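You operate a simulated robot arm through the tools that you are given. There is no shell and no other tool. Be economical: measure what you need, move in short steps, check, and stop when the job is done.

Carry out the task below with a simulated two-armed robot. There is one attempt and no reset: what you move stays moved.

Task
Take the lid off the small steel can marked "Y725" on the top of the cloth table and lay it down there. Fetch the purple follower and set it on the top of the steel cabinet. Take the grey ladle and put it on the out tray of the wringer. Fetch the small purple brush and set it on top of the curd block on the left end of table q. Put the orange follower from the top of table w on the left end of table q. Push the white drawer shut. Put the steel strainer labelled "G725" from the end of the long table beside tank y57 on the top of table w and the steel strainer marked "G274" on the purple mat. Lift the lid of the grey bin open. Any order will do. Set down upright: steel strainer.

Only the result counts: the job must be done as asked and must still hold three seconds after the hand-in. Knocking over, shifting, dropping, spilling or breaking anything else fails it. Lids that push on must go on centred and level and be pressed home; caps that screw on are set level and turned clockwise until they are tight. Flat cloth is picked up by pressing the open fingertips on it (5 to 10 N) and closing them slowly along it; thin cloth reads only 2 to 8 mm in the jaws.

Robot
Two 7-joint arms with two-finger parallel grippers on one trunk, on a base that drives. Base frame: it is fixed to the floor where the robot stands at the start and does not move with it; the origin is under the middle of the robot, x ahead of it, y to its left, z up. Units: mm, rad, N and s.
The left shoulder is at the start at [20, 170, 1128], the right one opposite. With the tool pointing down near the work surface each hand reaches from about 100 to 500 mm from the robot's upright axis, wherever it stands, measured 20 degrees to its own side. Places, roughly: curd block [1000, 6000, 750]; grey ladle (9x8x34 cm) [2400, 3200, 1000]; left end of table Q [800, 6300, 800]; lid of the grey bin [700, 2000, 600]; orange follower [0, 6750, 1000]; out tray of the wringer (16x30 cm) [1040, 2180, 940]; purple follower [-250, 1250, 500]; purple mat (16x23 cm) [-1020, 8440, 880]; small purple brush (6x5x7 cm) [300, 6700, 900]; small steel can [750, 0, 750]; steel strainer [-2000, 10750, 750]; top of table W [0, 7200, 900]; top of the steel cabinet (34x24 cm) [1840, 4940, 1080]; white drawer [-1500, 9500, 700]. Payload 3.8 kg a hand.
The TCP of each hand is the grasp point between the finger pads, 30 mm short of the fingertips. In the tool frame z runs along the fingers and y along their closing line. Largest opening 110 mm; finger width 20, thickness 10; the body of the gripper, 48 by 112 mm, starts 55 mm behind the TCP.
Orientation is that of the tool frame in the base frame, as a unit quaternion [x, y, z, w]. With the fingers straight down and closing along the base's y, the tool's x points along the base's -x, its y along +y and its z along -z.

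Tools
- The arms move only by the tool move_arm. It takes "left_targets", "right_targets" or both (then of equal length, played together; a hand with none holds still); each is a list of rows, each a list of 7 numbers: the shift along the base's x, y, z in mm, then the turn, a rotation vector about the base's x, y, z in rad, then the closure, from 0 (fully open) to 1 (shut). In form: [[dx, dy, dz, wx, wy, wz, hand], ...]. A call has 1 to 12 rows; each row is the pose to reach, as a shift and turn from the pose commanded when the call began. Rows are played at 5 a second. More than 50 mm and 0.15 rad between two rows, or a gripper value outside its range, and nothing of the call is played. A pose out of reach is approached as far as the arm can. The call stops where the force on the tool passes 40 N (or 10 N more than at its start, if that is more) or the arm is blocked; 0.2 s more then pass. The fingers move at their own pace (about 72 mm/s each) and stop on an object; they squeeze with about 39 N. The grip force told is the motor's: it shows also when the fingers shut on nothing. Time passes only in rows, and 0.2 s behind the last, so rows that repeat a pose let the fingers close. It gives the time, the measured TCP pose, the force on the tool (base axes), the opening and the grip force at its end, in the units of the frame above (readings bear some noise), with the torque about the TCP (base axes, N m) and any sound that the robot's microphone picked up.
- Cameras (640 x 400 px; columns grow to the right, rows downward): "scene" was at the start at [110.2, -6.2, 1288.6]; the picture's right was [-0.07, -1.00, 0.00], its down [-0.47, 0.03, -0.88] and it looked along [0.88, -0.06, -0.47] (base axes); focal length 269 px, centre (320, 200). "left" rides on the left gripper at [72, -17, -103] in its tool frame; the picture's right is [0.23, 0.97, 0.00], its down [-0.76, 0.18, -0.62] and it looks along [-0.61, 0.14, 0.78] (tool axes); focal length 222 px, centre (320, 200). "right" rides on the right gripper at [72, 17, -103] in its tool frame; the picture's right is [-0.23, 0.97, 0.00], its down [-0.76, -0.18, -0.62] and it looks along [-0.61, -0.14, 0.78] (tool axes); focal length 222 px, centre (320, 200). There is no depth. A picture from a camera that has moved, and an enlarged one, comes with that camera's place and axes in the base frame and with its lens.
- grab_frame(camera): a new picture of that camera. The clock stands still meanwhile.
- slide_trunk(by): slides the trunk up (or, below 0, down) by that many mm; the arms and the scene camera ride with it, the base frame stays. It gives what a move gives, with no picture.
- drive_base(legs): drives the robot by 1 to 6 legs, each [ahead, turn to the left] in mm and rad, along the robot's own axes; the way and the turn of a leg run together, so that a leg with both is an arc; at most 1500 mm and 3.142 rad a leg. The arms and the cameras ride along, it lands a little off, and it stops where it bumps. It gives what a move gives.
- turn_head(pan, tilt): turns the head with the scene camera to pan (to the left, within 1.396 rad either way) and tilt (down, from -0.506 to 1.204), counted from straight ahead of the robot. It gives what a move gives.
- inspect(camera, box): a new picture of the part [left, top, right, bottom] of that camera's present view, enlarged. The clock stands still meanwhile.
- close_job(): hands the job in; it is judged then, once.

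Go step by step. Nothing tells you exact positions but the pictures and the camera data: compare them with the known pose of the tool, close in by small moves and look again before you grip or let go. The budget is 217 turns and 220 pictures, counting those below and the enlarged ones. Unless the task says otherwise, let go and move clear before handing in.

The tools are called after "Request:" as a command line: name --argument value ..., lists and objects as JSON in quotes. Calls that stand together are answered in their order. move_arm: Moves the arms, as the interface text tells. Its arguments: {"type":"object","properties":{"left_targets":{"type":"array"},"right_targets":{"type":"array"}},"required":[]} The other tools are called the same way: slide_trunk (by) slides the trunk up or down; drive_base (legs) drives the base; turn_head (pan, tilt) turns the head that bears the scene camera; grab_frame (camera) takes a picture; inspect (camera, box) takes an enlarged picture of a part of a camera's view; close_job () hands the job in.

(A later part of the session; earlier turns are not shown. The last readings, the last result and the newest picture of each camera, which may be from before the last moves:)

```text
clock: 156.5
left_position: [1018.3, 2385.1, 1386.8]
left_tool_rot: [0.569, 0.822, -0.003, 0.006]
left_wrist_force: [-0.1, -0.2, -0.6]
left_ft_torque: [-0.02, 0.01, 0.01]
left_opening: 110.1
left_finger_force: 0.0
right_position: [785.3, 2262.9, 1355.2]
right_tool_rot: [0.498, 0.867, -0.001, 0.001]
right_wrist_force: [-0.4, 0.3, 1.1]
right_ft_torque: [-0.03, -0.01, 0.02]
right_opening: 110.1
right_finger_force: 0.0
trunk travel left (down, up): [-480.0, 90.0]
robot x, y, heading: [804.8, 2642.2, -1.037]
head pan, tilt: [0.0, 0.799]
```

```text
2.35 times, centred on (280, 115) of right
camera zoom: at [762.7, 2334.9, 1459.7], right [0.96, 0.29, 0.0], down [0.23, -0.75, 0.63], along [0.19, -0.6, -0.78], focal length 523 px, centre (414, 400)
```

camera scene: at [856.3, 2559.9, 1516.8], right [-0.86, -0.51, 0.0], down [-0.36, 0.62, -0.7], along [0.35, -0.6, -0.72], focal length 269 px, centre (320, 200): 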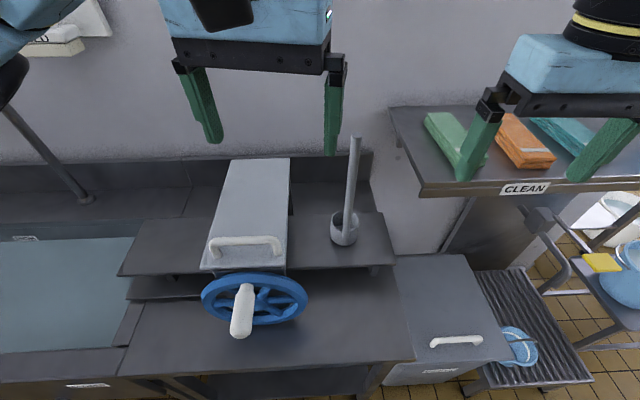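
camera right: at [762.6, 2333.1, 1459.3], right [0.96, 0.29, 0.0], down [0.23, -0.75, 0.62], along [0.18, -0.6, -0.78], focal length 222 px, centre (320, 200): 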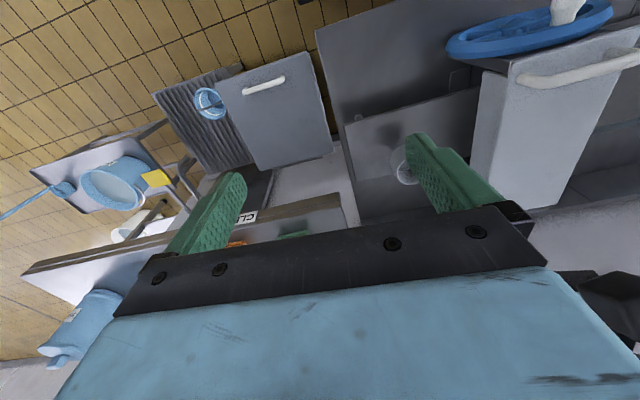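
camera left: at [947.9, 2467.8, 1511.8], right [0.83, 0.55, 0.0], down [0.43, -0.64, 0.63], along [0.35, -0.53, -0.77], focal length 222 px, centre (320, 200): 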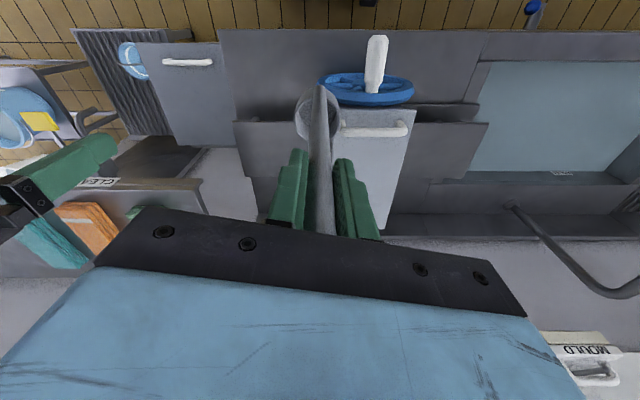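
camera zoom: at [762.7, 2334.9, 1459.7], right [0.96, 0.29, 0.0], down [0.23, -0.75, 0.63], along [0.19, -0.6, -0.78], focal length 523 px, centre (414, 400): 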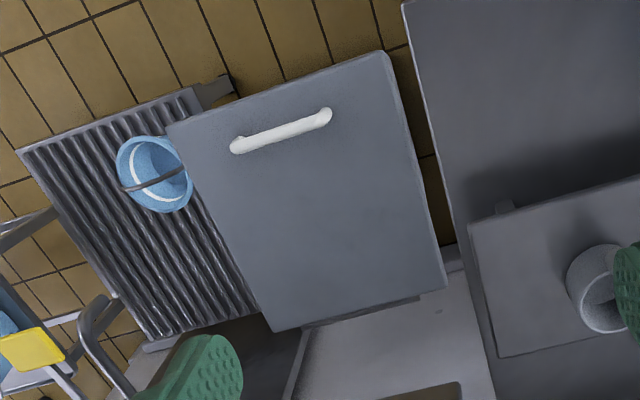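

The bin lid overhangs at the front and has a bar handle. I'll stand in front of it: back off, shift west, turn back, go in, then lower the trunk.

Request:
drive_base --legs '[[-120, 0], [0, -1.755], [323, 0], [0, 1.755], [105, 0]]'

Request:
slide_trunk --by -330

Request:
turn_head --pan -0.1 --tilt 0.8

Request:
grab_frame --camera "scene"

Request:
grab_frame --camera "right"

```text
clock: 168.8
left_position: [710.4, 2293.1, 1386.2]
left_tool_rot: [0.564, 0.826, -0.003, 0.006]
left_wrist_force: [0.0, -0.4, -0.5]
left_ft_torque: [-0.02, -0.04, 0.02]
left_opening: 109.8
left_finger_force: 0.2
right_position: [478.5, 2170.9, 1355.5]
right_tool_rot: [0.492, 0.871, 0.0, 0.002]
right_wrist_force: [-0.2, 0.0, -0.4]
right_ft_torque: [-0.03, 0.0, -0.03]
right_opening: 110.0
right_finger_force: 0.0
trunk travel left (down, up): [-480.0, 90.0]
robot x, y, heading: [494.9, 2552.7, -1.024]
head pan, tilt: [0.0, 0.799]
```

```text
clock: 172.1
left_position: [710.3, 2292.2, 1056.3]
left_tool_rot: [0.564, 0.825, -0.004, 0.007]
left_wrist_force: [-0.2, 0.5, 0.0]
left_ft_torque: [-0.02, -0.01, 0.02]
left_opening: 110.0
left_finger_force: 0.1
right_position: [479.2, 2169.3, 1025.3]
right_tool_rot: [0.493, 0.87, 0.0, 0.001]
right_wrist_force: [0.2, 0.9, 0.0]
right_ft_torque: [0.06, 0.01, 0.01]
right_opening: 110.0
right_finger_force: 0.2
trunk travel left (down, up): [-150.0, 420.0]
robot x, y, heading: [496.3, 2551.6, -1.027]
head pan, tilt: [0.0, 0.799]
```

```text
clock: 172.7
left_position: [709.2, 2293.5, 1056.4]
left_tool_rot: [0.564, 0.825, -0.003, 0.006]
left_wrist_force: [0.4, 0.4, 0.3]
left_ft_torque: [0.01, -0.01, 0.0]
left_opening: 110.1
left_finger_force: 0.1
right_position: [478.5, 2168.9, 1025.5]
right_tool_rot: [0.492, 0.871, 0.001, 0.001]
right_wrist_force: [0.5, 0.8, 0.4]
right_ft_torque: [-0.04, 0.02, 0.01]
right_opening: 110.1
right_finger_force: 0.0
trunk travel left (down, up): [-150.0, 420.0]
robot x, y, heading: [494.5, 2554.1, -1.028]
head pan, tilt: [-0.099, 0.799]
```

```text
161 pictures are left
camera scene: at [538.3, 2462.9, 1186.7], right [-0.9, -0.43, 0.0], down [-0.31, 0.65, -0.7], along [0.3, -0.63, -0.72], focal length 269 px, centre (320, 200)
```

scene: 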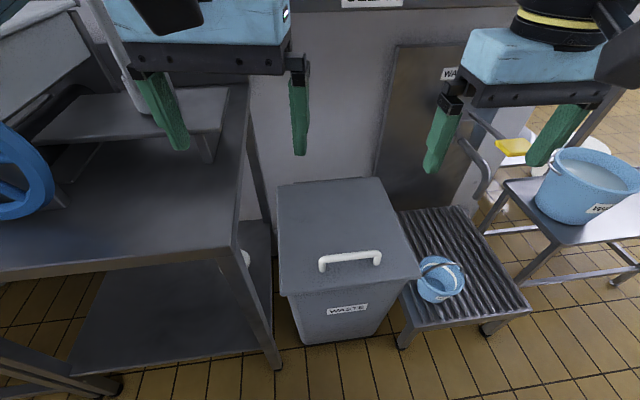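

```text
160 pictures are left
camera right: at [454.7, 2240.6, 1129.4], right [0.95, 0.31, 0.0], down [0.24, -0.74, 0.62], along [0.19, -0.59, -0.78], focal length 222 px, centre (320, 200)
```

right: 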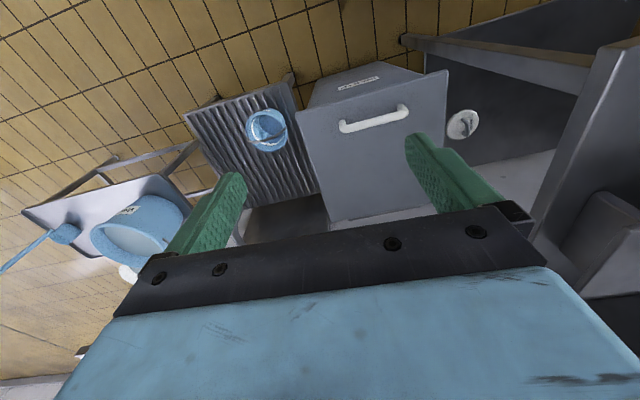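

The lid handle bar is at about [623, 2118, 616], bearing 33°, hinge at the back. Bring the right hand above it, turned to close across the bar.

Request:
move_arm --right_targets '[[13, -5, -20, 0, 0, 0.146, 0], [26, -9, -40, 0, 0, 0.292, 0], [39, -14, -60, 0, 0, 0.438, 0], [52, -19, -80, 0, 0, 0.584, 0], [65, -23, -100, 0, 0, 0.73, 0], [79, -28, -120, 0, 0, 0.876, 0], [92, -32, -140, 0, 0, 1.022, 0], [105, -37, -160, 0, 0, 1.168, 0], [118, -42, -185, 0, 0, 1.314, 0], [131, -46, -220, 0, 0, 1.46, 0], [144, -51, -255, 0, 0, 1.606, 0.2], [144, -51, -285, 0, 0, 1.606, 0.4]]'

Request:
grab_frame --camera "right"

Request:
grab_frame --camera "scene"

```text
clock: 175.3
left_position: [714.6, 2293.6, 1056.9]
left_tool_rot: [0.564, 0.826, -0.005, 0.004]
left_wrist_force: [1.2, 0.1, 0.3]
left_ft_torque: [-0.03, 0.11, -0.01]
left_opening: 110.0
left_finger_force: 0.1
right_position: [555.6, 2208.6, 725.0]
right_tool_rot: [-0.293, 0.956, -0.011, 0.02]
right_wrist_force: [-9.1, -4.7, -8.3]
right_ft_torque: [0.36, -0.77, 0.0]
right_opening: 66.1
right_finger_force: 0.1
right hand out of reach, approached as far as the arm can: row 8, 9, 10, 11, 12
trunk travel left (down, up): [-150.0, 420.0]
robot x, y, heading: [493.8, 2552.7, -1.021]
head pan, tilt: [-0.099, 0.799]
```

```text
159 pictures are left
camera right: at [480.3, 2183.4, 825.9], right [-0.36, 0.93, -0.03], down [0.7, 0.29, 0.65], along [0.62, 0.21, -0.76], focal length 222 px, centre (320, 200)
```

right: 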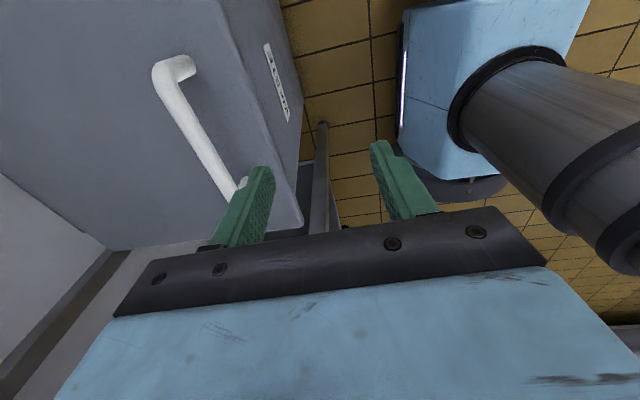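

```text
158 pictures are left
camera scene: at [541.9, 2464.7, 1186.6], right [-0.9, -0.43, 0.0], down [-0.31, 0.65, -0.7], along [0.3, -0.63, -0.72], focal length 269 px, centre (320, 200)
```

scene: 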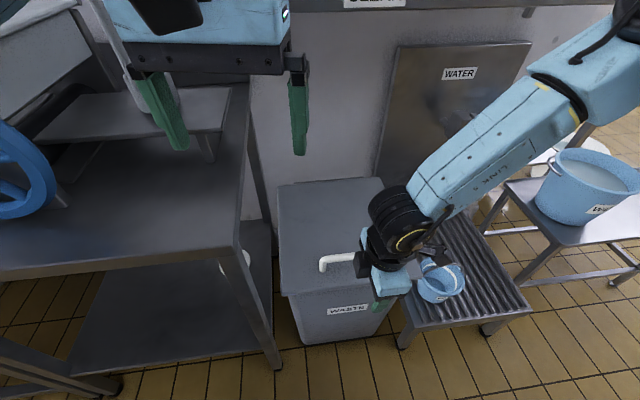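

The hand stopped short of reach in this posture. I'll raise it, lower the trunk so that the shoulder is nearer the hand's height, and see.

Request:
move_arm --right_targets '[[0, 0, 30, 0, 0, 0, 0.4], [0, 0, 70, 0, 0, 0, 0.4], [0, 0, 110, 0, 0, 0, 0.4], [0, 0, 150, 0, 0, 0, 0.4], [0, 0, 190, 0, 0, 0, 0.4]]'

Request:
grab_frame --camera "scene"

```text
clock: 176.5
left_position: [709.6, 2293.2, 1056.8]
left_tool_rot: [0.564, 0.826, -0.004, 0.006]
left_wrist_force: [0.5, -0.2, 0.6]
left_ft_torque: [-0.01, 0.02, 0.0]
left_opening: 110.0
left_finger_force: 0.0
right_position: [563.9, 2260.1, 845.0]
right_tool_rot: [-0.287, 0.958, -0.004, -0.002]
right_wrist_force: [0.2, 0.8, 0.8]
right_ft_torque: [-0.01, 0.04, -0.02]
right_opening: 65.9
right_finger_force: 0.1
right hand out of reach, approached as far as the arm can: row 1, 2, 3, 4, 5
trunk travel left (down, up): [-150.0, 420.0]
robot x, y, heading: [493.5, 2554.4, -1.027]
head pan, tilt: [-0.099, 0.799]
```

```text
157 pictures are left
camera scene: at [538.9, 2463.8, 1186.9], right [-0.9, -0.43, 0.0], down [-0.31, 0.65, -0.7], along [0.3, -0.63, -0.72], focal length 269 px, centre (320, 200)
```

scene: 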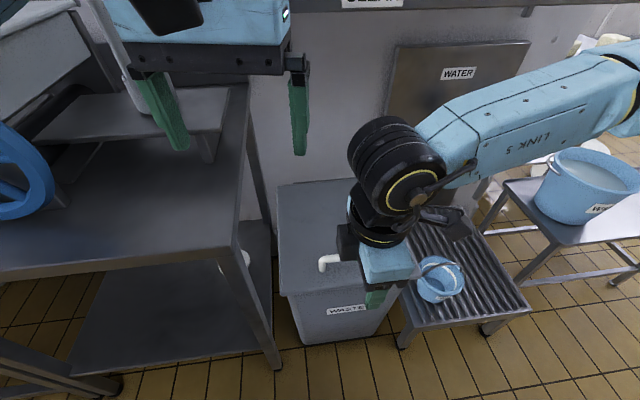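

With this yaw the wrist hits a limit. Try the opposite yaw (camera to the left), turning through home while over the bin at a safe height.

Request:
move_arm --right_targets '[[0, 0, 0, 0, 0, -0.149, 0.4], [0, 0, 0, 0, 0, -0.298, 0.4], [0, 0, 0, 0, 0, -0.447, 0.4], [0, 0, 0, 0, 0, -0.596, 0.4], [0, 0, 0, 0, 0, -0.745, 0.4], [0, 0, 0, 0, 0, -0.894, 0.4], [0, 0, 0, 0, 0, -1.043, 0.4], [0, 0, 0, 0, 0, -1.192, 0.4], [0, 0, 0, 0, 0, -1.341, 0.4], [0, 0, 0, 0, 0, -1.49, 0.4], [0, 0, 0, 0, 0, -1.639, 0.4], [0, 0, 0, 0, 0, -1.788, 0.4]]'

Request:
move_arm --right_targets '[[0, 0, 0, 0, 0, -0.149, 0.4], [0, 0, 0, 0, 0, -0.298, 0.4], [0, 0, 0, 0, 0, -0.447, 0.4], [0, 0, 0, 0, 0, -0.596, 0.4], [0, 0, 0, 0, 0, -0.745, 0.4], [0, 0, 0, 0, 0, -0.894, 0.4], [0, 0, 0, 0, 0, -1.043, 0.4], [0, 0, 0, 0, 0, -1.192, 0.4], [0, 0, 0, 0, 0, -1.35, 0.4]]'

Request:
grab_frame --camera "scene"

```text
clock: 179.1
left_position: [711.0, 2292.5, 1056.6]
left_tool_rot: [0.564, 0.826, -0.003, 0.006]
left_wrist_force: [-0.7, -1.4, -0.5]
left_ft_torque: [0.01, 0.01, 0.0]
left_opening: 109.8
left_finger_force: 0.0
right_position: [561.0, 2255.3, 847.1]
right_tool_rot: [0.57, 0.821, -0.001, 0.001]
right_wrist_force: [-0.6, -0.1, -0.4]
right_ft_torque: [0.0, -0.01, -0.05]
right_opening: 66.1
right_finger_force: 0.1
trunk travel left (down, up): [-150.0, 420.0]
robot x, y, heading: [496.6, 2552.4, -1.027]
head pan, tilt: [-0.099, 0.799]
```

```text
refused: row 9 steps farther than a row can; nothing moved
```

```text
156 pictures are left
camera scene: at [538.3, 2462.9, 1186.7], right [-0.9, -0.43, 0.0], down [-0.31, 0.65, -0.7], along [0.3, -0.63, -0.72], focal length 269 px, centre (320, 200)
```

scene: 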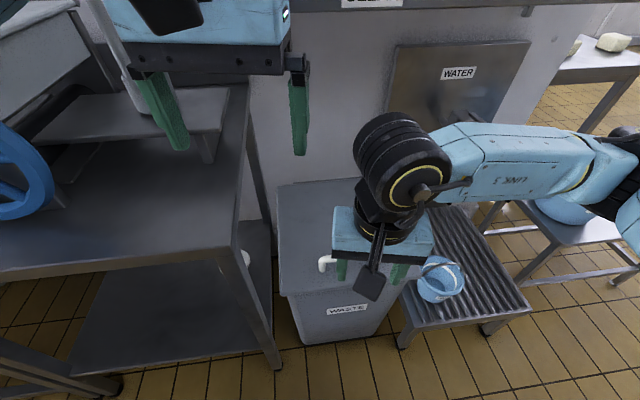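

Request:
move_arm --right_targets '[[6, -14, 0, 0, 0, -0.135, 0.4], [12, -28, 0, 0, 0, -0.27, 0.4], [18, -42, 0, 0, 0, -0.405, 0.4], [25, -56, 0, 0, 0, -0.54, 0.4], [31, -70, 0, 0, 0, -0.675, 0.4], [37, -84, 0, 0, 0, -0.81, 0.4], [43, -98, 0, 0, 0, -0.945, 0.4], [50, -112, 0, 0, 0, -1.08, 0.4], [56, -125, 0, 0, 0, -1.215, 0.4], [62, -137, 0, 0, 0, -1.35, 0.4]]'

Request:
grab_frame --camera "scene"

```text
clock: 181.3
left_position: [710.2, 2292.5, 1056.9]
left_tool_rot: [0.564, 0.826, -0.003, 0.005]
left_wrist_force: [-0.8, 0.2, 0.0]
left_ft_torque: [-0.02, -0.02, -0.01]
left_opening: 110.1
left_finger_force: 0.1
right_position: [622.4, 2118.2, 847.7]
right_tool_rot: [0.959, 0.284, -0.001, 0.0]
right_wrist_force: [-0.1, 1.0, 0.2]
right_ft_torque: [0.03, 0.05, 0.02]
right_opening: 66.0
right_finger_force: 0.1
trunk travel left (down, up): [-150.0, 420.0]
robot x, y, heading: [490.8, 2552.7, -1.026]
head pan, tilt: [-0.099, 0.799]
```

```text
155 pictures are left
camera scene: at [538.3, 2462.9, 1186.7], right [-0.9, -0.43, 0.0], down [-0.31, 0.65, -0.7], along [0.3, -0.63, -0.72], focal length 269 px, centre (320, 200)
```

scene: 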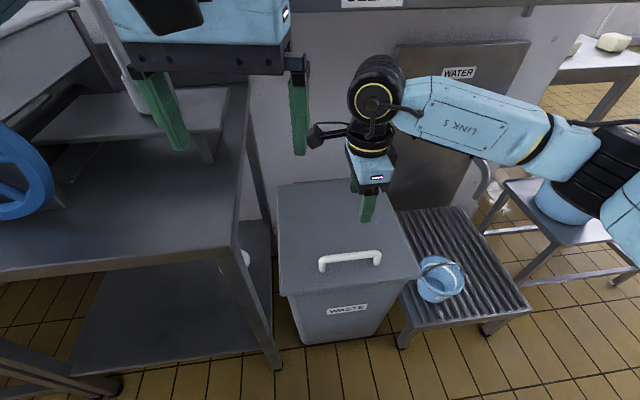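

That yaw works. Descend toward the handle in stages, watching the elbow.

Request:
move_arm --right_targets '[[0, 0, -40, 0, 0, 0, 0.4], [0, 0, -80, 0, 0, 0, 0.4], [0, 0, -120, 0, 0, 0, 0.4], [0, 0, -150, 0, 0, 0, 0.4]]'

Request:
grab_frame --camera "scene"

Request:
grab_frame --camera "right"

```text
clock: 182.3
left_position: [709.7, 2293.5, 1055.6]
left_tool_rot: [0.564, 0.826, -0.003, 0.006]
left_wrist_force: [0.1, -0.6, -0.3]
left_ft_torque: [0.0, 0.01, 0.01]
left_opening: 110.3
left_finger_force: 0.1
right_position: [623.2, 2119.0, 697.3]
right_tool_rot: [0.958, 0.286, -0.001, 0.001]
right_wrist_force: [0.4, 0.0, 0.1]
right_ft_torque: [0.01, 0.02, -0.01]
right_opening: 66.1
right_finger_force: 0.1
trunk travel left (down, up): [-150.0, 420.0]
robot x, y, heading: [494.7, 2553.2, -1.031]
head pan, tilt: [-0.099, 0.799]
```

```text
154 pictures are left
camera scene: at [538.3, 2462.8, 1186.7], right [-0.9, -0.43, 0.0], down [-0.31, 0.65, -0.7], along [0.3, -0.63, -0.72], focal length 269 px, centre (320, 200)
```

scene: 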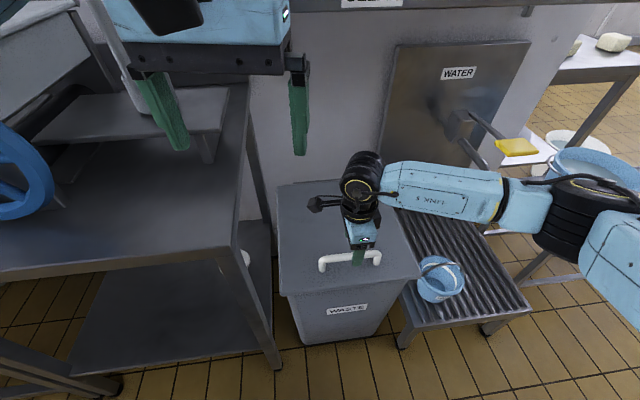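

```text
153 pictures are left
camera right: at [692.1, 2144.1, 800.8], right [0.34, -0.94, 0.0], down [-0.73, -0.27, 0.62], along [-0.59, -0.22, -0.78], focal length 222 px, centre (320, 200)
```

right: 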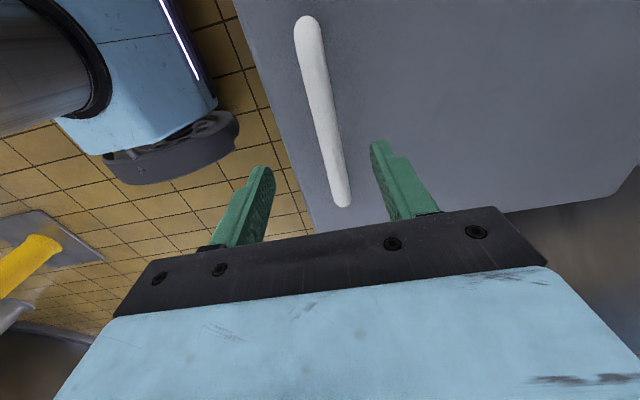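

Bar lies between the fingers and square. Descend to the bar and close.

Request:
move_arm --right_targets '[[3, -4, -30, 0, 0, 0, 0.4], [3, -4, -55, 0, 0, 0, 0.4], [3, -4, -63, 0, 0, 0, 0.5], [3, -4, -63, 0, 0, 0, 0.8], [3, -4, -63, 0, 0, 0, 1], [3, -4, -63, 0, 0, 0, 1]]'

Request:
inspect --camera "scene" --box '[270, 150, 440, 320]'

Request:
grab_frame --camera "right"

```text
clock: 183.7
left_position: [711.9, 2291.3, 1056.2]
left_tool_rot: [0.564, 0.826, -0.003, 0.005]
left_wrist_force: [-0.3, 0.3, 0.8]
left_ft_torque: [-0.02, 0.01, -0.02]
left_opening: 110.2
left_finger_force: 0.1
right_position: [627.4, 2111.3, 634.9]
right_tool_rot: [0.959, 0.285, 0.001, 0.004]
right_wrist_force: [15.5, -19.6, -6.2]
right_ft_torque: [-0.16, -0.25, 0.14]
right_opening: 17.7
right_finger_force: 44.9
trunk travel left (down, up): [-150.0, 420.0]
robot x, y, heading: [493.2, 2554.9, -1.023]
head pan, tilt: [-0.099, 0.799]
```

```text
2.35 times, centred on (355, 235) of scene
camera zoom: at [539.6, 2461.0, 1186.5], right [-0.9, -0.43, 0.0], down [-0.31, 0.65, -0.7], along [0.3, -0.63, -0.72], focal length 632 px, centre (238, 118)
```

zoom: 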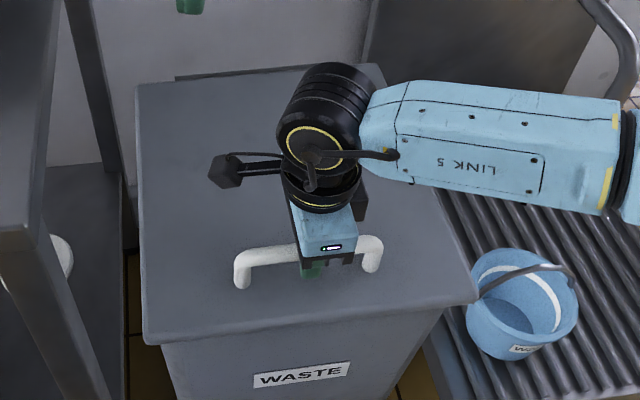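

```text
151 pictures are left
camera right: at [696.8, 2138.3, 738.5], right [0.34, -0.94, 0.01], down [-0.74, -0.26, 0.62], along [-0.58, -0.22, -0.78], focal length 222 px, centre (320, 200)
```

right: 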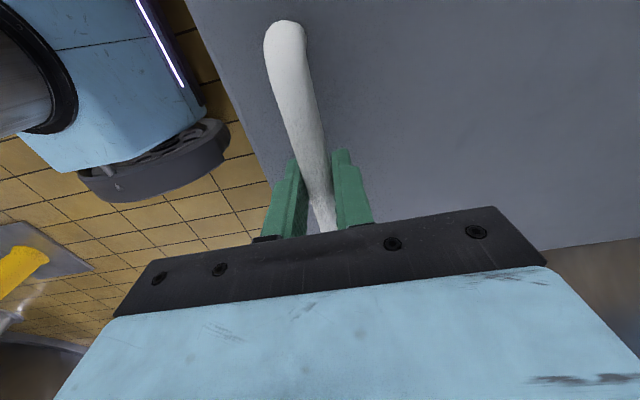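

Gripped the bar (17.7 mm). Lift along the lid's arc to about 40° and look.

Request:
move_arm --right_targets '[[3, -5, 6, 0, 0, 0, 1], [4, -8, 22, 0, 0, 0, 1], [6, -11, 44, 0, 0, 0, 1], [9, -16, 66, 0, 0, 0, 1], [14, -23, 87, 0, 0, 0, 1], [19, -31, 108, 0, 0, 0, 1], [25, -39, 127, 0, 0, 0, 1], [32, -50, 146, 0, 0, 0, 1], [39, -61, 164, 0, 0, 0, 1], [56, -86, 197, 0, 0, 0, 1]]'

Request:
grab_frame --camera "scene"

```text
clock: 185.3
left_position: [711.7, 2291.4, 1054.9]
left_tool_rot: [0.563, 0.826, -0.003, 0.006]
left_wrist_force: [0.9, 0.4, 0.5]
left_ft_torque: [0.01, -0.02, 0.0]
left_opening: 110.0
left_finger_force: 0.0
right_position: [650.6, 2078.3, 751.2]
right_tool_rot: [0.959, 0.285, 0.0, 0.005]
right_wrist_force: [11.2, -10.6, -10.0]
right_ft_torque: [-0.38, 0.01, 0.01]
right_opening: 17.6
right_finger_force: 45.2
trunk travel left (down, up): [-150.0, 420.0]
robot x, y, heading: [493.9, 2551.3, -1.027]
head pan, tilt: [-0.099, 0.799]
stopped in row 7 (right hand): the force on the tool passed its limit at 42 N (the readings are from after the stop); the commanded pose is now the measured one
```

```text
150 pictures are left
camera scene: at [539.8, 2461.1, 1186.6], right [-0.9, -0.43, 0.0], down [-0.31, 0.65, -0.7], along [0.3, -0.63, -0.72], focal length 269 px, centre (320, 200)
```

scene: 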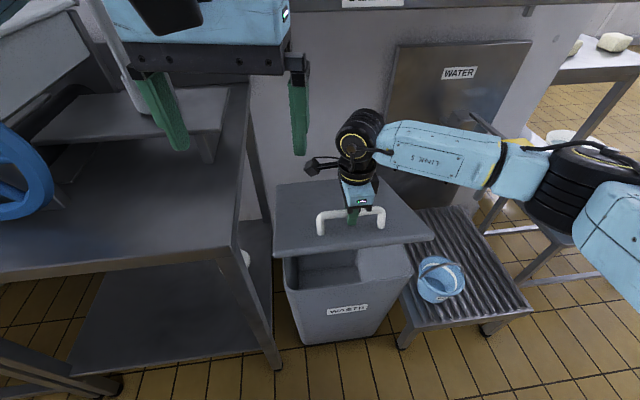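

The lid is rising; the hand needs to go further forward for its arc. Continue to about 50° with a tighter radius.

Request:
move_arm --right_targets '[[4, -7, 3, 0, 0, 0, 1], [9, -14, 14, 0, 0, 0, 1], [15, -23, 28, 0, 0, 0, 1], [22, -34, 43, 0, 0, 0, 1], [30, -46, 57, 0, 0, 0, 1], [40, -62, 72, 0, 0, 0, 1], [51, -79, 87, 0, 0, 0, 1]]'

Request:
grab_frame --camera "scene"

```text
clock: 186.2
left_position: [708.3, 2294.8, 1057.2]
left_tool_rot: [0.564, 0.825, -0.003, 0.007]
left_wrist_force: [-0.7, -0.4, 0.3]
left_ft_torque: [0.0, 0.0, 0.01]
left_opening: 110.1
left_finger_force: 0.0
right_position: [661.8, 2058.8, 782.4]
right_tool_rot: [0.958, 0.287, -0.001, -0.002]
right_wrist_force: [-11.9, 14.7, 10.2]
right_ft_torque: [0.24, 0.49, -0.22]
right_opening: 17.8
right_finger_force: 45.1
trunk travel left (down, up): [-150.0, 420.0]
robot x, y, heading: [494.4, 2554.9, -1.025]
head pan, tilt: [-0.099, 0.799]
stopped in row 4 (right hand): the force on the tool passed its limit at 43 N (the readings are from after the stop); the commanded pose is now the measured one
```

```text
149 pictures are left
camera scene: at [536.3, 2465.1, 1187.0], right [-0.9, -0.43, 0.0], down [-0.31, 0.65, -0.7], along [0.3, -0.63, -0.72], focal length 269 px, centre (320, 200)
```

scene: 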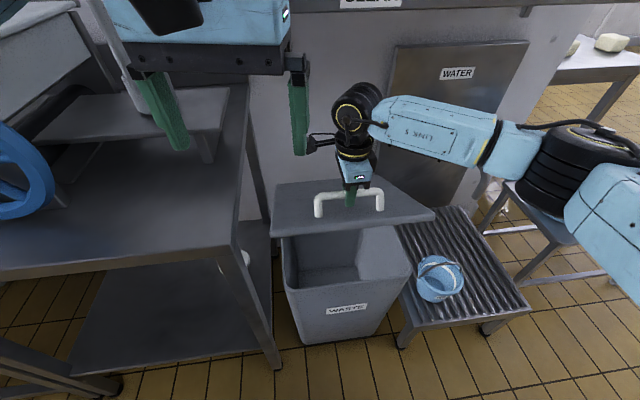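

Slightly too far forward now; fit radius ≈310 mm. Continue with finer steps.

Request:
move_arm --right_targets '[[-2, 3, 3, 0, 0, 0, 1], [4, -6, 12, 0, 0, 0, 1], [9, -13, 24, 0, 0, 0, 1], [14, -22, 34, 0, 0, 0, 1], [19, -29, 44, 0, 0, 0, 1], [25, -38, 53, 0, 0, 0, 1], [31, -47, 62, 0, 0, 0, 1], [37, -56, 70, 0, 0, 0, 1], [43, -65, 78, 0, 0, 0, 1]]'

Request:
grab_frame --camera "scene"

```text
clock: 188.2
left_position: [710.6, 2293.6, 1057.4]
left_tool_rot: [0.564, 0.826, -0.003, 0.007]
left_wrist_force: [0.4, -0.7, 0.0]
left_ft_torque: [-0.01, 0.0, 0.02]
left_opening: 110.0
left_finger_force: 0.0
right_position: [707.8, 1990.6, 861.6]
right_tool_rot: [0.958, 0.287, 0.0, 0.001]
right_wrist_force: [1.2, 8.2, 5.2]
right_ft_torque: [0.03, 0.29, -0.46]
right_opening: 17.5
right_finger_force: 44.7
trunk travel left (down, up): [-150.0, 420.0]
robot x, y, heading: [495.8, 2553.5, -1.023]
head pan, tilt: [-0.099, 0.799]
```

```text
148 pictures are left
camera scene: at [538.0, 2464.5, 1186.9], right [-0.9, -0.43, 0.0], down [-0.31, 0.65, -0.7], along [0.3, -0.63, -0.72], focal length 269 px, centre (320, 200)
```

scene: 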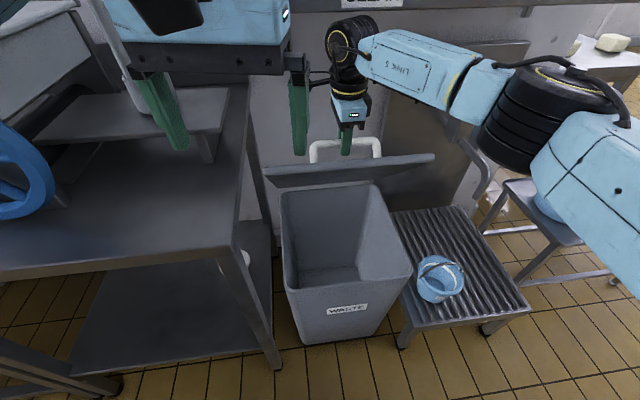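

The lid stands ~50° with little force. My right hand can't reach much farther, so it will hold while the left hand, pitched to point forward, goes under the lid to push it on.

Request:
move_arm --left_targets '[[-1, -13, -28, -0.124, -0.075, 0, 1], [-2, -26, -56, -0.248, -0.15, 0, 1], [-3, -39, -84, -0.372, -0.225, 0, 1], [-4, -52, -112, -0.496, -0.3, 0, 1], [-5, -65, -140, -0.62, -0.375, 0, 1], [-6, -78, -168, -0.744, -0.45, 0, 1], [-7, -91, -196, -0.868, -0.525, 0, 1], [-8, -104, -224, -0.992, -0.6, 0, 1], [-8, -117, -257, -1.11, -0.675, 0, 1]]' --right_targets '[[0, 0, 0, 0, 0, 0, 1], [0, 0, 0, 0, 0, 0, 1], [0, 0, 0, 0, 0, 0, 1], [0, 0, 0, 0, 0, 0, 1], [0, 0, 0, 0, 0, 0, 1], [0, 0, 0, 0, 0, 0, 1], [0, 0, 0, 0, 0, 0, 1], [0, 0, 0, 0, 0, 0, 1], [0, 0, 0, 0, 0, 0, 1]]'

Request:
grab_frame --camera "scene"

Request:
grab_frame --camera "left"

```text
clock: 190.2
left_position: [700.6, 2178.3, 798.1]
left_tool_rot: [0.447, 0.652, -0.252, 0.559]
left_wrist_force: [-0.2, 0.8, 0.9]
left_ft_torque: [0.03, -0.04, 0.01]
left_opening: 0.1
left_finger_force: 37.5
right_position: [705.7, 1992.4, 860.0]
right_tool_rot: [0.958, 0.288, 0.0, 0.001]
right_wrist_force: [16.8, 6.0, -7.1]
right_ft_torque: [-0.31, 0.33, -0.38]
right_opening: 17.5
right_finger_force: 45.0
trunk travel left (down, up): [-150.0, 420.0]
robot x, y, heading: [492.3, 2556.7, -1.025]
head pan, tilt: [-0.099, 0.799]
```

```text
147 pictures are left
camera scene: at [536.3, 2466.4, 1186.7], right [-0.9, -0.43, 0.0], down [-0.31, 0.64, -0.7], along [0.3, -0.63, -0.71], focal length 269 px, centre (320, 200)
```

scene: 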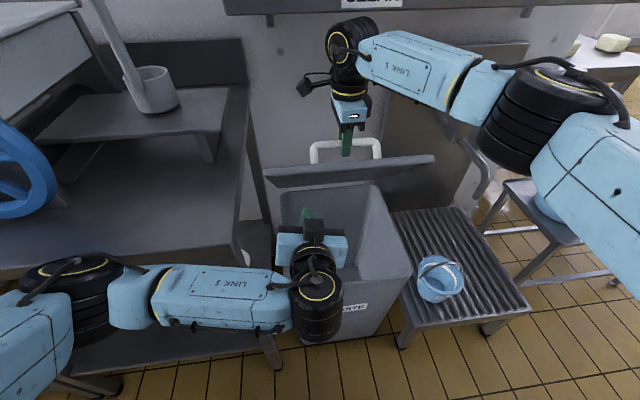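

```text
146 pictures are left
camera left: at [637.1, 2278.3, 751.6], right [0.85, 0.53, -0.05], down [-0.18, 0.37, 0.91], along [0.5, -0.76, 0.41], focal length 222 px, centre (320, 200)
```

left: 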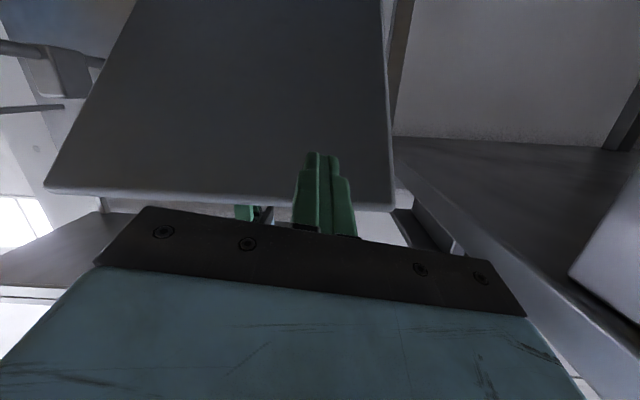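

The left forearm is close to the wringer table edge, so I'll only use the left hand to prop the lid: raise it first, then slide its fingertips under the lid's front.

Request:
move_arm --left_targets '[[0, 0, 26, 0, 0, 0, 1], [-5, -5, 50, 0, 0, 0, 1], [-15, -25, 54, 0, 0, 0, 1], [-8, -50, 54, 0, 0, 0, 1], [2, -75, 54, 0, 0, 0, 1], [13, -95, 54, 0, 0, 0, 1]]'

Request:
grab_frame --camera "scene"

Request:
grab_frame --camera "left"

```text
clock: 191.3
left_position: [700.6, 2114.1, 858.5]
left_tool_rot: [0.444, 0.653, -0.253, 0.559]
left_wrist_force: [0.9, 12.7, 6.7]
left_ft_torque: [-0.02, -0.16, 0.3]
left_opening: 0.0
left_finger_force: 37.4
right_position: [707.5, 1987.2, 864.2]
right_tool_rot: [0.958, 0.286, 0.003, 0.011]
right_wrist_force: [1.3, 0.7, 3.4]
right_ft_torque: [-0.23, 0.39, -0.23]
right_opening: 17.5
right_finger_force: 44.7
trunk travel left (down, up): [-150.0, 420.0]
robot x, y, heading: [492.5, 2554.1, -1.026]
head pan, tilt: [-0.099, 0.799]
stopped in row 5 (left hand): the force on the tool passed its limit at 72 N (the readings are from after the stop); the commanded pose is now the measured one
```

```text
145 pictures are left
camera scene: at [538.0, 2465.5, 1187.0], right [-0.9, -0.43, 0.0], down [-0.31, 0.65, -0.7], along [0.3, -0.63, -0.72], focal length 269 px, centre (320, 200)
```

scene: 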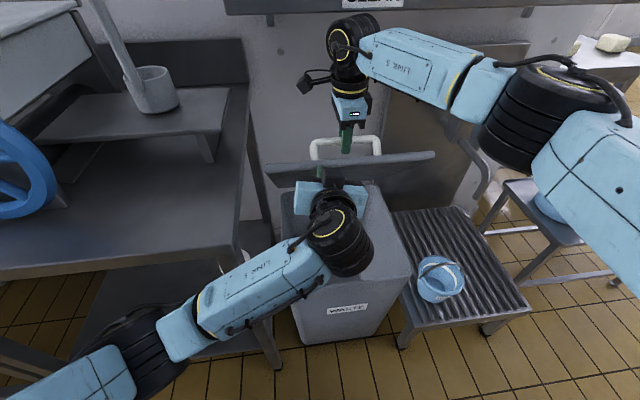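

```text
144 pictures are left
camera left: at [635.0, 2213.8, 811.1], right [0.84, 0.54, -0.05], down [-0.18, 0.37, 0.91], along [0.51, -0.76, 0.41], focal length 222 px, centre (320, 200)
```

left: 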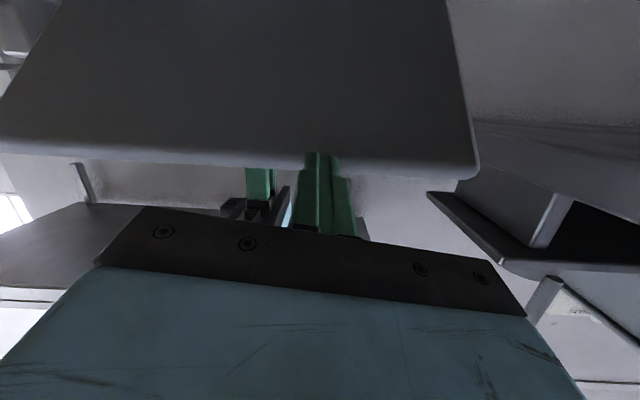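

The fingertips touch the lid just at its front edge. I'll back off a bit, drop 22 mm and go farther in for a surer prop.

Request:
move_arm --left_targets '[[-7, 12, 0, 0, 0, 0, 1], [-7, 12, -22, 0, 0, 0, 1], [0, 0, -22, 0, 0, 0, 1], [6, -10, -22, 0, 0, 0, 1], [9, -15, -22, 0, 0, 0, 1]]'

Request:
grab_frame --camera "left"

```text
clock: 192.6
left_position: [704.4, 2101.1, 834.5]
left_tool_rot: [0.446, 0.653, -0.254, 0.557]
left_wrist_force: [-18.2, 33.0, -2.5]
left_ft_torque: [0.12, 0.05, 0.27]
left_opening: 0.0
left_finger_force: 37.9
right_position: [709.0, 1985.8, 866.2]
right_tool_rot: [0.958, 0.285, 0.006, 0.016]
right_wrist_force: [23.9, -17.0, 13.6]
right_ft_torque: [-0.73, 0.14, -0.05]
right_opening: 17.6
right_finger_force: 44.8
trunk travel left (down, up): [-150.0, 420.0]
robot x, y, heading: [497.4, 2557.2, -1.021]
head pan, tilt: [-0.099, 0.799]
```

```text
143 pictures are left
camera left: at [641.0, 2200.4, 788.2], right [0.85, 0.53, -0.06], down [-0.17, 0.37, 0.91], along [0.5, -0.76, 0.41], focal length 222 px, centre (320, 200)
```

left: 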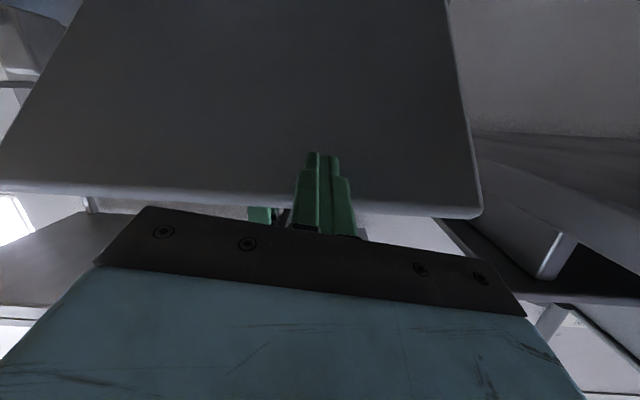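

Well propped now. Right hand: open slightly, rise 24 mm and slide off sideways to the right, watching that the lid stays.

Request:
move_arm --right_targets '[[0, 0, 0, 0, 0, 0, 0.72], [0, 0, 0, 0, 0, 0, 0.72], [0, 0, 12, 0, 0, 0, 0.72], [0, 0, 26, 0, 0, 0, 0.72], [-35, -22, 28, 0, 0, 0, 0.72], [-70, -44, 28, 0, 0, 0, 0.72], [-105, -66, 28, 0, 0, 0, 0.72]]'

Request:
grab_frame --camera "scene"

```text
clock: 194.2
left_position: [707.0, 2099.3, 835.0]
left_tool_rot: [0.446, 0.653, -0.253, 0.558]
left_wrist_force: [-1.5, -0.2, -0.7]
left_ft_torque: [0.0, -0.01, -0.03]
left_opening: 0.0
left_finger_force: 38.2
right_position: [604.1, 1916.9, 891.9]
right_tool_rot: [0.958, 0.286, 0.004, 0.009]
right_wrist_force: [-0.2, -0.5, -0.6]
right_ft_torque: [0.01, -0.01, 0.01]
right_opening: 30.7
right_finger_force: 0.0
trunk travel left (down, up): [-150.0, 420.0]
robot x, y, heading: [497.8, 2555.7, -1.022]
head pan, tilt: [-0.099, 0.799]
```

```text
142 pictures are left
camera scene: at [537.8, 2463.2, 1186.7], right [-0.9, -0.43, 0.0], down [-0.31, 0.65, -0.7], along [0.3, -0.63, -0.72], focal length 269 px, centre (320, 200)
```

scene: 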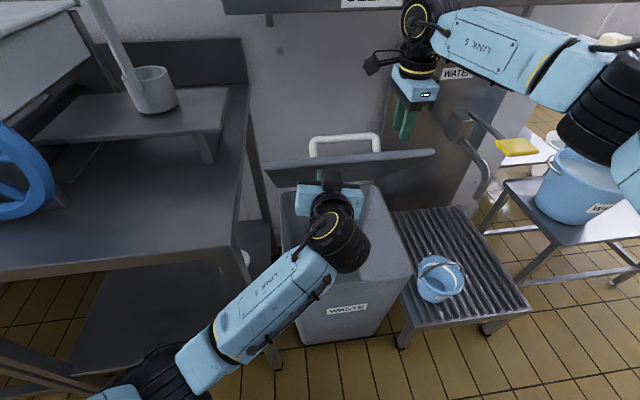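

The left hand feels almost no load: the lid stays by itself. Push it farther with the left fingertips.

Request:
move_arm --left_targets '[[8, -13, 0, 0, 0, 0, 1], [16, -27, 0, 0, 0, 0, 1], [24, -40, 0, 0, 0, 0, 1], [32, -54, 0, 0, 0, 0, 1], [41, -67, 0, 0, 0, 0, 1], [49, -81, 0, 0, 0, 0, 1], [57, -94, 0, 0, 0, 0, 1], [65, -108, 0, 0, 0, 0, 1]]'

Request:
grab_frame --camera "scene"

```text
clock: 195.0
left_position: [726.3, 2062.4, 837.4]
left_tool_rot: [0.445, 0.653, -0.253, 0.558]
left_wrist_force: [-7.9, 22.5, 0.9]
left_ft_torque: [-0.06, -0.02, 0.35]
left_opening: 0.0
left_finger_force: 38.0
right_position: [604.9, 1916.2, 898.3]
right_tool_rot: [0.959, 0.283, 0.007, 0.023]
right_wrist_force: [6.5, -12.8, 8.0]
right_ft_torque: [-0.27, -0.09, 0.03]
right_opening: 24.0
right_finger_force: 0.1
trunk travel left (down, up): [-150.0, 420.0]
robot x, y, heading: [494.5, 2554.5, -1.026]
head pan, tilt: [-0.099, 0.799]
stopped in row 4 (left hand): the force on the tool passed its limit at 54 N (the readings are from after the stop); the commanded pose is now the measured one
```

```text
141 pictures are left
camera scene: at [537.1, 2466.1, 1186.9], right [-0.9, -0.43, 0.0], down [-0.31, 0.65, -0.7], along [0.3, -0.63, -0.72], focal length 269 px, centre (320, 200)
```

scene: 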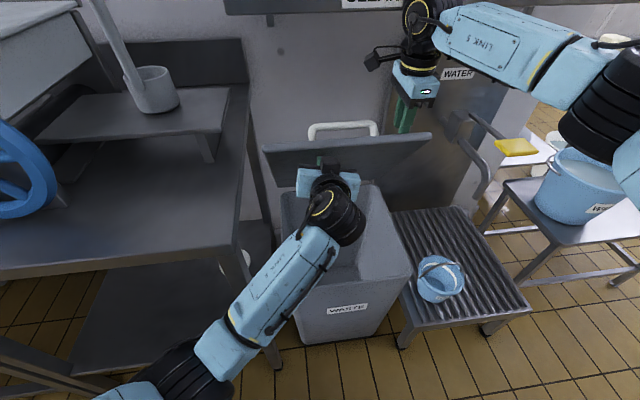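

The right hand behind the lid blocks it. Move the right hand away to the right and back.

Request:
move_arm --right_targets '[[-30, -22, 0, 0, 0, 0, 0.72], [-65, -42, 0, 0, 0, 0, 0.72], [-100, -64, 0, 0, 0, 0, 0.72], [-135, -82, 0, 0, 0, 0, 0.72], [-155, -50, 10, 0, 0, 0, 0.72], [-175, -10, 20, 0, 0, 0, 0.72], [-195, 30, 30, 0, 0, 0, 0.72], [-215, 70, 40, 0, 0, 0, 0.72]]'

Request:
move_arm --left_targets '[[8, -13, 0, 0, 0, 0, 1], [16, -27, 0, 0, 0, 0, 1], [24, -40, 0, 0, 0, 0, 1], [32, -54, 0, 0, 0, 0, 1], [41, -67, 0, 0, 0, 0, 1], [49, -81, 0, 0, 0, 0, 1], [57, -94, 0, 0, 0, 0, 1]]'

Request:
grab_frame --camera "scene"

```text
clock: 196.8
left_position: [727.5, 2059.9, 835.1]
left_tool_rot: [0.446, 0.653, -0.253, 0.557]
left_wrist_force: [-1.9, 2.0, 0.2]
left_ft_torque: [-0.01, -0.03, 0.05]
left_opening: 0.0
left_finger_force: 37.8
right_position: [390.5, 1985.0, 934.3]
right_tool_rot: [0.959, 0.283, 0.005, 0.018]
right_wrist_force: [0.1, -0.7, 0.3]
right_ft_torque: [0.02, -0.05, 0.0]
right_opening: 30.8
right_finger_force: 0.1
trunk travel left (down, up): [-150.0, 420.0]
robot x, y, heading: [493.5, 2557.1, -1.021]
head pan, tilt: [-0.099, 0.799]
```

```text
clock: 198.6
left_position: [823.4, 1981.4, 806.6]
left_tool_rot: [0.45, 0.655, -0.214, 0.567]
left_wrist_force: [-0.7, 0.6, -0.1]
left_ft_torque: [-0.03, 0.01, 0.05]
left_opening: 0.1
left_finger_force: 37.9
right_position: [387.6, 1984.7, 935.2]
right_tool_rot: [0.959, 0.283, 0.006, 0.018]
right_wrist_force: [0.5, 0.5, -0.6]
right_ft_torque: [-0.01, -0.01, 0.01]
right_opening: 30.7
right_finger_force: 0.0
trunk travel left (down, up): [-150.0, 420.0]
robot x, y, heading: [491.3, 2555.0, -1.025]
head pan, tilt: [-0.099, 0.799]
stopped in row 7 (left hand): the arm was blocked; the commanded pose is now the measured one
```

```text
140 pictures are left
camera scene: at [535.4, 2464.4, 1186.9], right [-0.9, -0.43, 0.0], down [-0.31, 0.65, -0.7], along [0.3, -0.63, -0.72], focal length 269 px, centre (320, 200)
```

scene: 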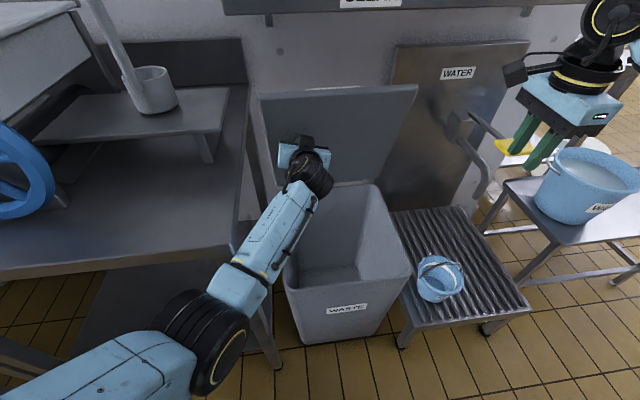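

The lid is up, about vertical, and the left hand feels no load. Retract the left hand back toward me and check that the lid stays.

Request:
move_arm --left_targets '[[-25, 15, 10, 0, 0, 0, 1], [-50, 40, 15, 0, 0, 0, 1], [-75, 70, 20, 0, 0, 0, 1], [-95, 105, 30, 0, 0, 0, 1], [-110, 145, 40, 0, 0, 0, 1], [-120, 185, 60, 0, 0, 0, 1], [-125, 215, 90, 0, 0, 0, 1]]'

Request:
grab_frame --camera "scene"

```text
clock: 200.4
left_position: [721.3, 2184.2, 935.9]
left_tool_rot: [0.433, 0.617, -0.213, 0.622]
left_wrist_force: [0.1, -0.3, 0.1]
left_ft_torque: [-0.02, -0.01, 0.0]
left_opening: 0.0
left_finger_force: 38.0
right_position: [389.6, 1985.2, 934.0]
right_tool_rot: [0.958, 0.285, 0.006, 0.018]
right_wrist_force: [0.1, -0.8, 0.2]
right_ft_torque: [-0.03, 0.02, 0.02]
right_opening: 30.9
right_finger_force: 0.0
trunk travel left (down, up): [-150.0, 420.0]
robot x, y, heading: [495.3, 2554.4, -1.026]
head pan, tilt: [-0.099, 0.799]
stopped in row 7 (left hand): the arm was blocked; the commanded pose is now the measured one
```

```text
139 pictures are left
camera scene: at [537.8, 2463.8, 1186.7], right [-0.9, -0.43, 0.0], down [-0.31, 0.65, -0.7], along [0.3, -0.63, -0.72], focal length 269 px, centre (320, 200)
```

scene: 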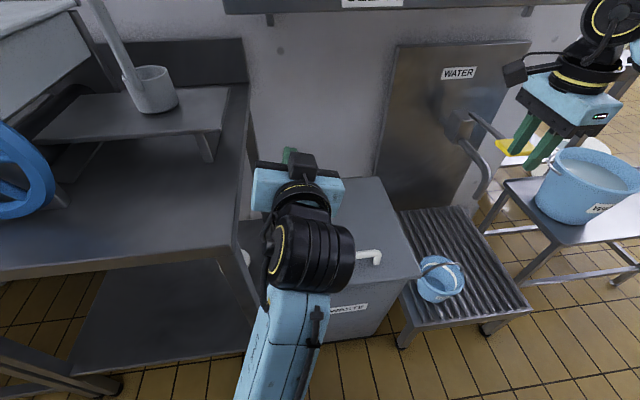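

The lid fell shut again: it must be pushed past vertical. Plan: grip with right, prop with left, then push with the right hand pitched forward (its reach under the lid is freer). First free the left arm upward.

Request:
move_arm --left_targets '[[0, 0, 40, 0, 0, 0, 0.9], [0, 0, 80, 0, 0, 0, 0.9], [0, 0, 120, 0, 0, 0, 0.9], [0, 0, 120, 0.124, 0.075, 0, 0.9], [0, 0, 120, 0.248, 0.15, 0, 0.9], [0, 0, 120, 0.372, 0.225, 0, 0.9], [0, 0, 120, 0.496, 0.3, 0, 0.9], [0, 0, 120, 0.62, 0.375, 0, 0.9], [0, 0, 120, 0.744, 0.45, 0, 0.9], [0, 0, 120, 0.868, 0.525, 0, 0.9]]'

Request:
grab_frame --camera "scene"

```text
clock: 202.6
left_position: [801.2, 2075.3, 951.0]
left_tool_rot: [0.584, 0.785, -0.041, 0.205]
left_wrist_force: [0.4, -0.4, 0.2]
left_ft_torque: [-0.04, 0.09, -0.07]
left_opening: 11.0
left_finger_force: 0.0
left hand out of reach, approached as far as the arm can: row 6, 7, 8, 9, 10
right_position: [391.7, 1986.3, 934.8]
right_tool_rot: [0.959, 0.284, 0.005, 0.018]
right_wrist_force: [1.3, -0.2, 0.8]
right_ft_torque: [0.0, 0.04, -0.02]
right_opening: 30.8
right_finger_force: 0.1
trunk travel left (down, up): [-150.0, 420.0]
robot x, y, heading: [496.4, 2555.4, -1.023]
head pan, tilt: [-0.099, 0.799]
```

```text
138 pictures are left
camera scene: at [539.6, 2464.1, 1186.6], right [-0.9, -0.43, 0.0], down [-0.31, 0.65, -0.7], along [0.3, -0.63, -0.72], focal length 269 px, centre (320, 200)
```

scene: 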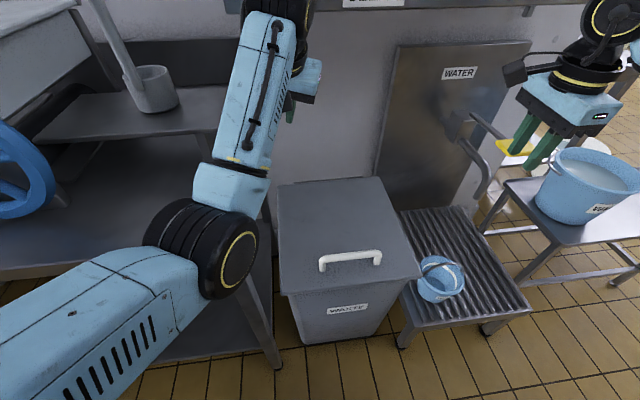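

The left arm is in an odd posture; bring it back toward its usual travel pose step by step.

Request:
move_arm --left_targets '[[-10, 20, 30, 0.05, 0.03, 0, 0.9], [-20, 45, 60, 0.1, 0.06, 0, 0.9], [-30, 75, 90, 0.16, 0.1, 0, 0.9], [-40, 110, 110, 0.22, 0.14, 0, 0.9], [-50, 145, 130, 0.28, 0.17, 0, 0.9], [-65, 180, 140, 0.32, 0.2, 0, 0.9], [-80, 215, 150, 0.35, 0.22, 0, 0.9]]'

Request:
grab_frame --camera "scene"

```text
clock: 203.3
left_position: [820.0, 2059.9, 1007.8]
left_tool_rot: [0.589, 0.8, -0.003, 0.115]
left_wrist_force: [2.5, 3.9, -6.4]
left_ft_torque: [-0.35, 0.47, 0.1]
left_opening: 11.1
left_finger_force: 0.1
left hand out of reach, approached as far as the arm can: row 1, 2, 3
right_position: [390.6, 1985.8, 934.1]
right_tool_rot: [0.959, 0.283, 0.005, 0.019]
right_wrist_force: [0.3, 0.8, -0.6]
right_ft_torque: [0.03, -0.02, 0.02]
right_opening: 30.9
right_finger_force: 0.1
trunk travel left (down, up): [-150.0, 420.0]
robot x, y, heading: [493.2, 2554.4, -1.024]
head pan, tilt: [-0.099, 0.799]
stopped in row 3 (left hand): the force on the tool passed its limit at 122 N (the readings are from after the stop); the commanded pose is now the measured one
```

```text
137 pictures are left
camera scene: at [538.0, 2463.9, 1186.8], right [-0.9, -0.43, 0.0], down [-0.31, 0.65, -0.7], along [0.3, -0.63, -0.72], focal length 269 px, centre (320, 200)
```

scene: 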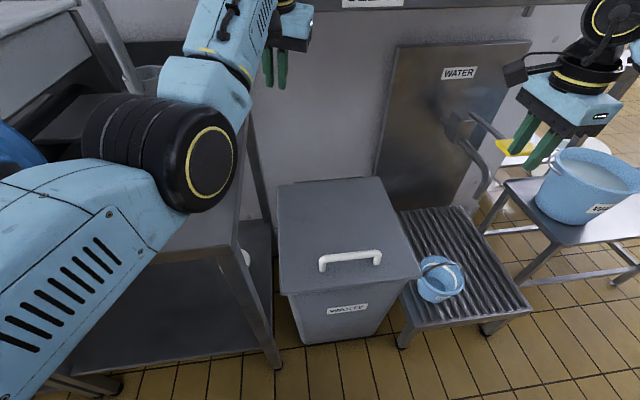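

The hand bumped under the shelf. Move it straight back toward me, slightly down, without turning.

Request:
move_arm --left_targets '[[-10, 18, -12, 0, 0, 0, 0.9], [-22, 36, -15, 0, 0, 0, 0.9], [-34, 56, -15, 0, 0, 0, 0.9], [-46, 76, -15, 0, 0, 0, 0.9], [-58, 96, -15, 0, 0, 0, 0.9], [-70, 116, -15, 0, 0, 0, 0.9]]'

Request:
grab_frame --camera "scene"

```text
clock: 204.7
left_position: [819.5, 2058.5, 1009.0]
left_tool_rot: [0.589, 0.8, -0.005, 0.115]
left_wrist_force: [0.9, 5.5, -14.8]
left_ft_torque: [-0.78, 0.71, 0.24]
left_opening: 11.2
left_finger_force: 0.0
left hand out of reach, approached as far as the arm can: row 1, 2, 3, 4, 5, 6
right_position: [390.5, 1983.8, 933.8]
right_tool_rot: [0.959, 0.283, 0.006, 0.018]
right_wrist_force: [0.4, 0.3, -0.2]
right_ft_torque: [-0.03, 0.01, 0.03]
right_opening: 30.9
right_finger_force: 0.0
trunk travel left (down, up): [-150.0, 420.0]
robot x, y, heading: [492.5, 2554.4, -1.025]
head pan, tilt: [-0.099, 0.799]
```

```text
136 pictures are left
camera scene: at [538.6, 2463.9, 1186.6], right [-0.9, -0.43, 0.0], down [-0.31, 0.65, -0.7], along [0.3, -0.63, -0.72], focal length 269 px, centre (320, 200)
```

scene: 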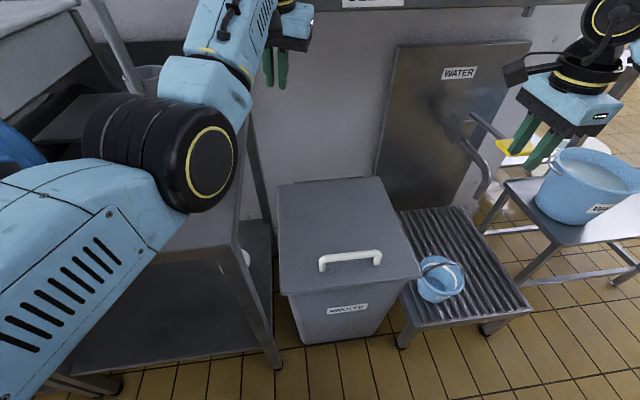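

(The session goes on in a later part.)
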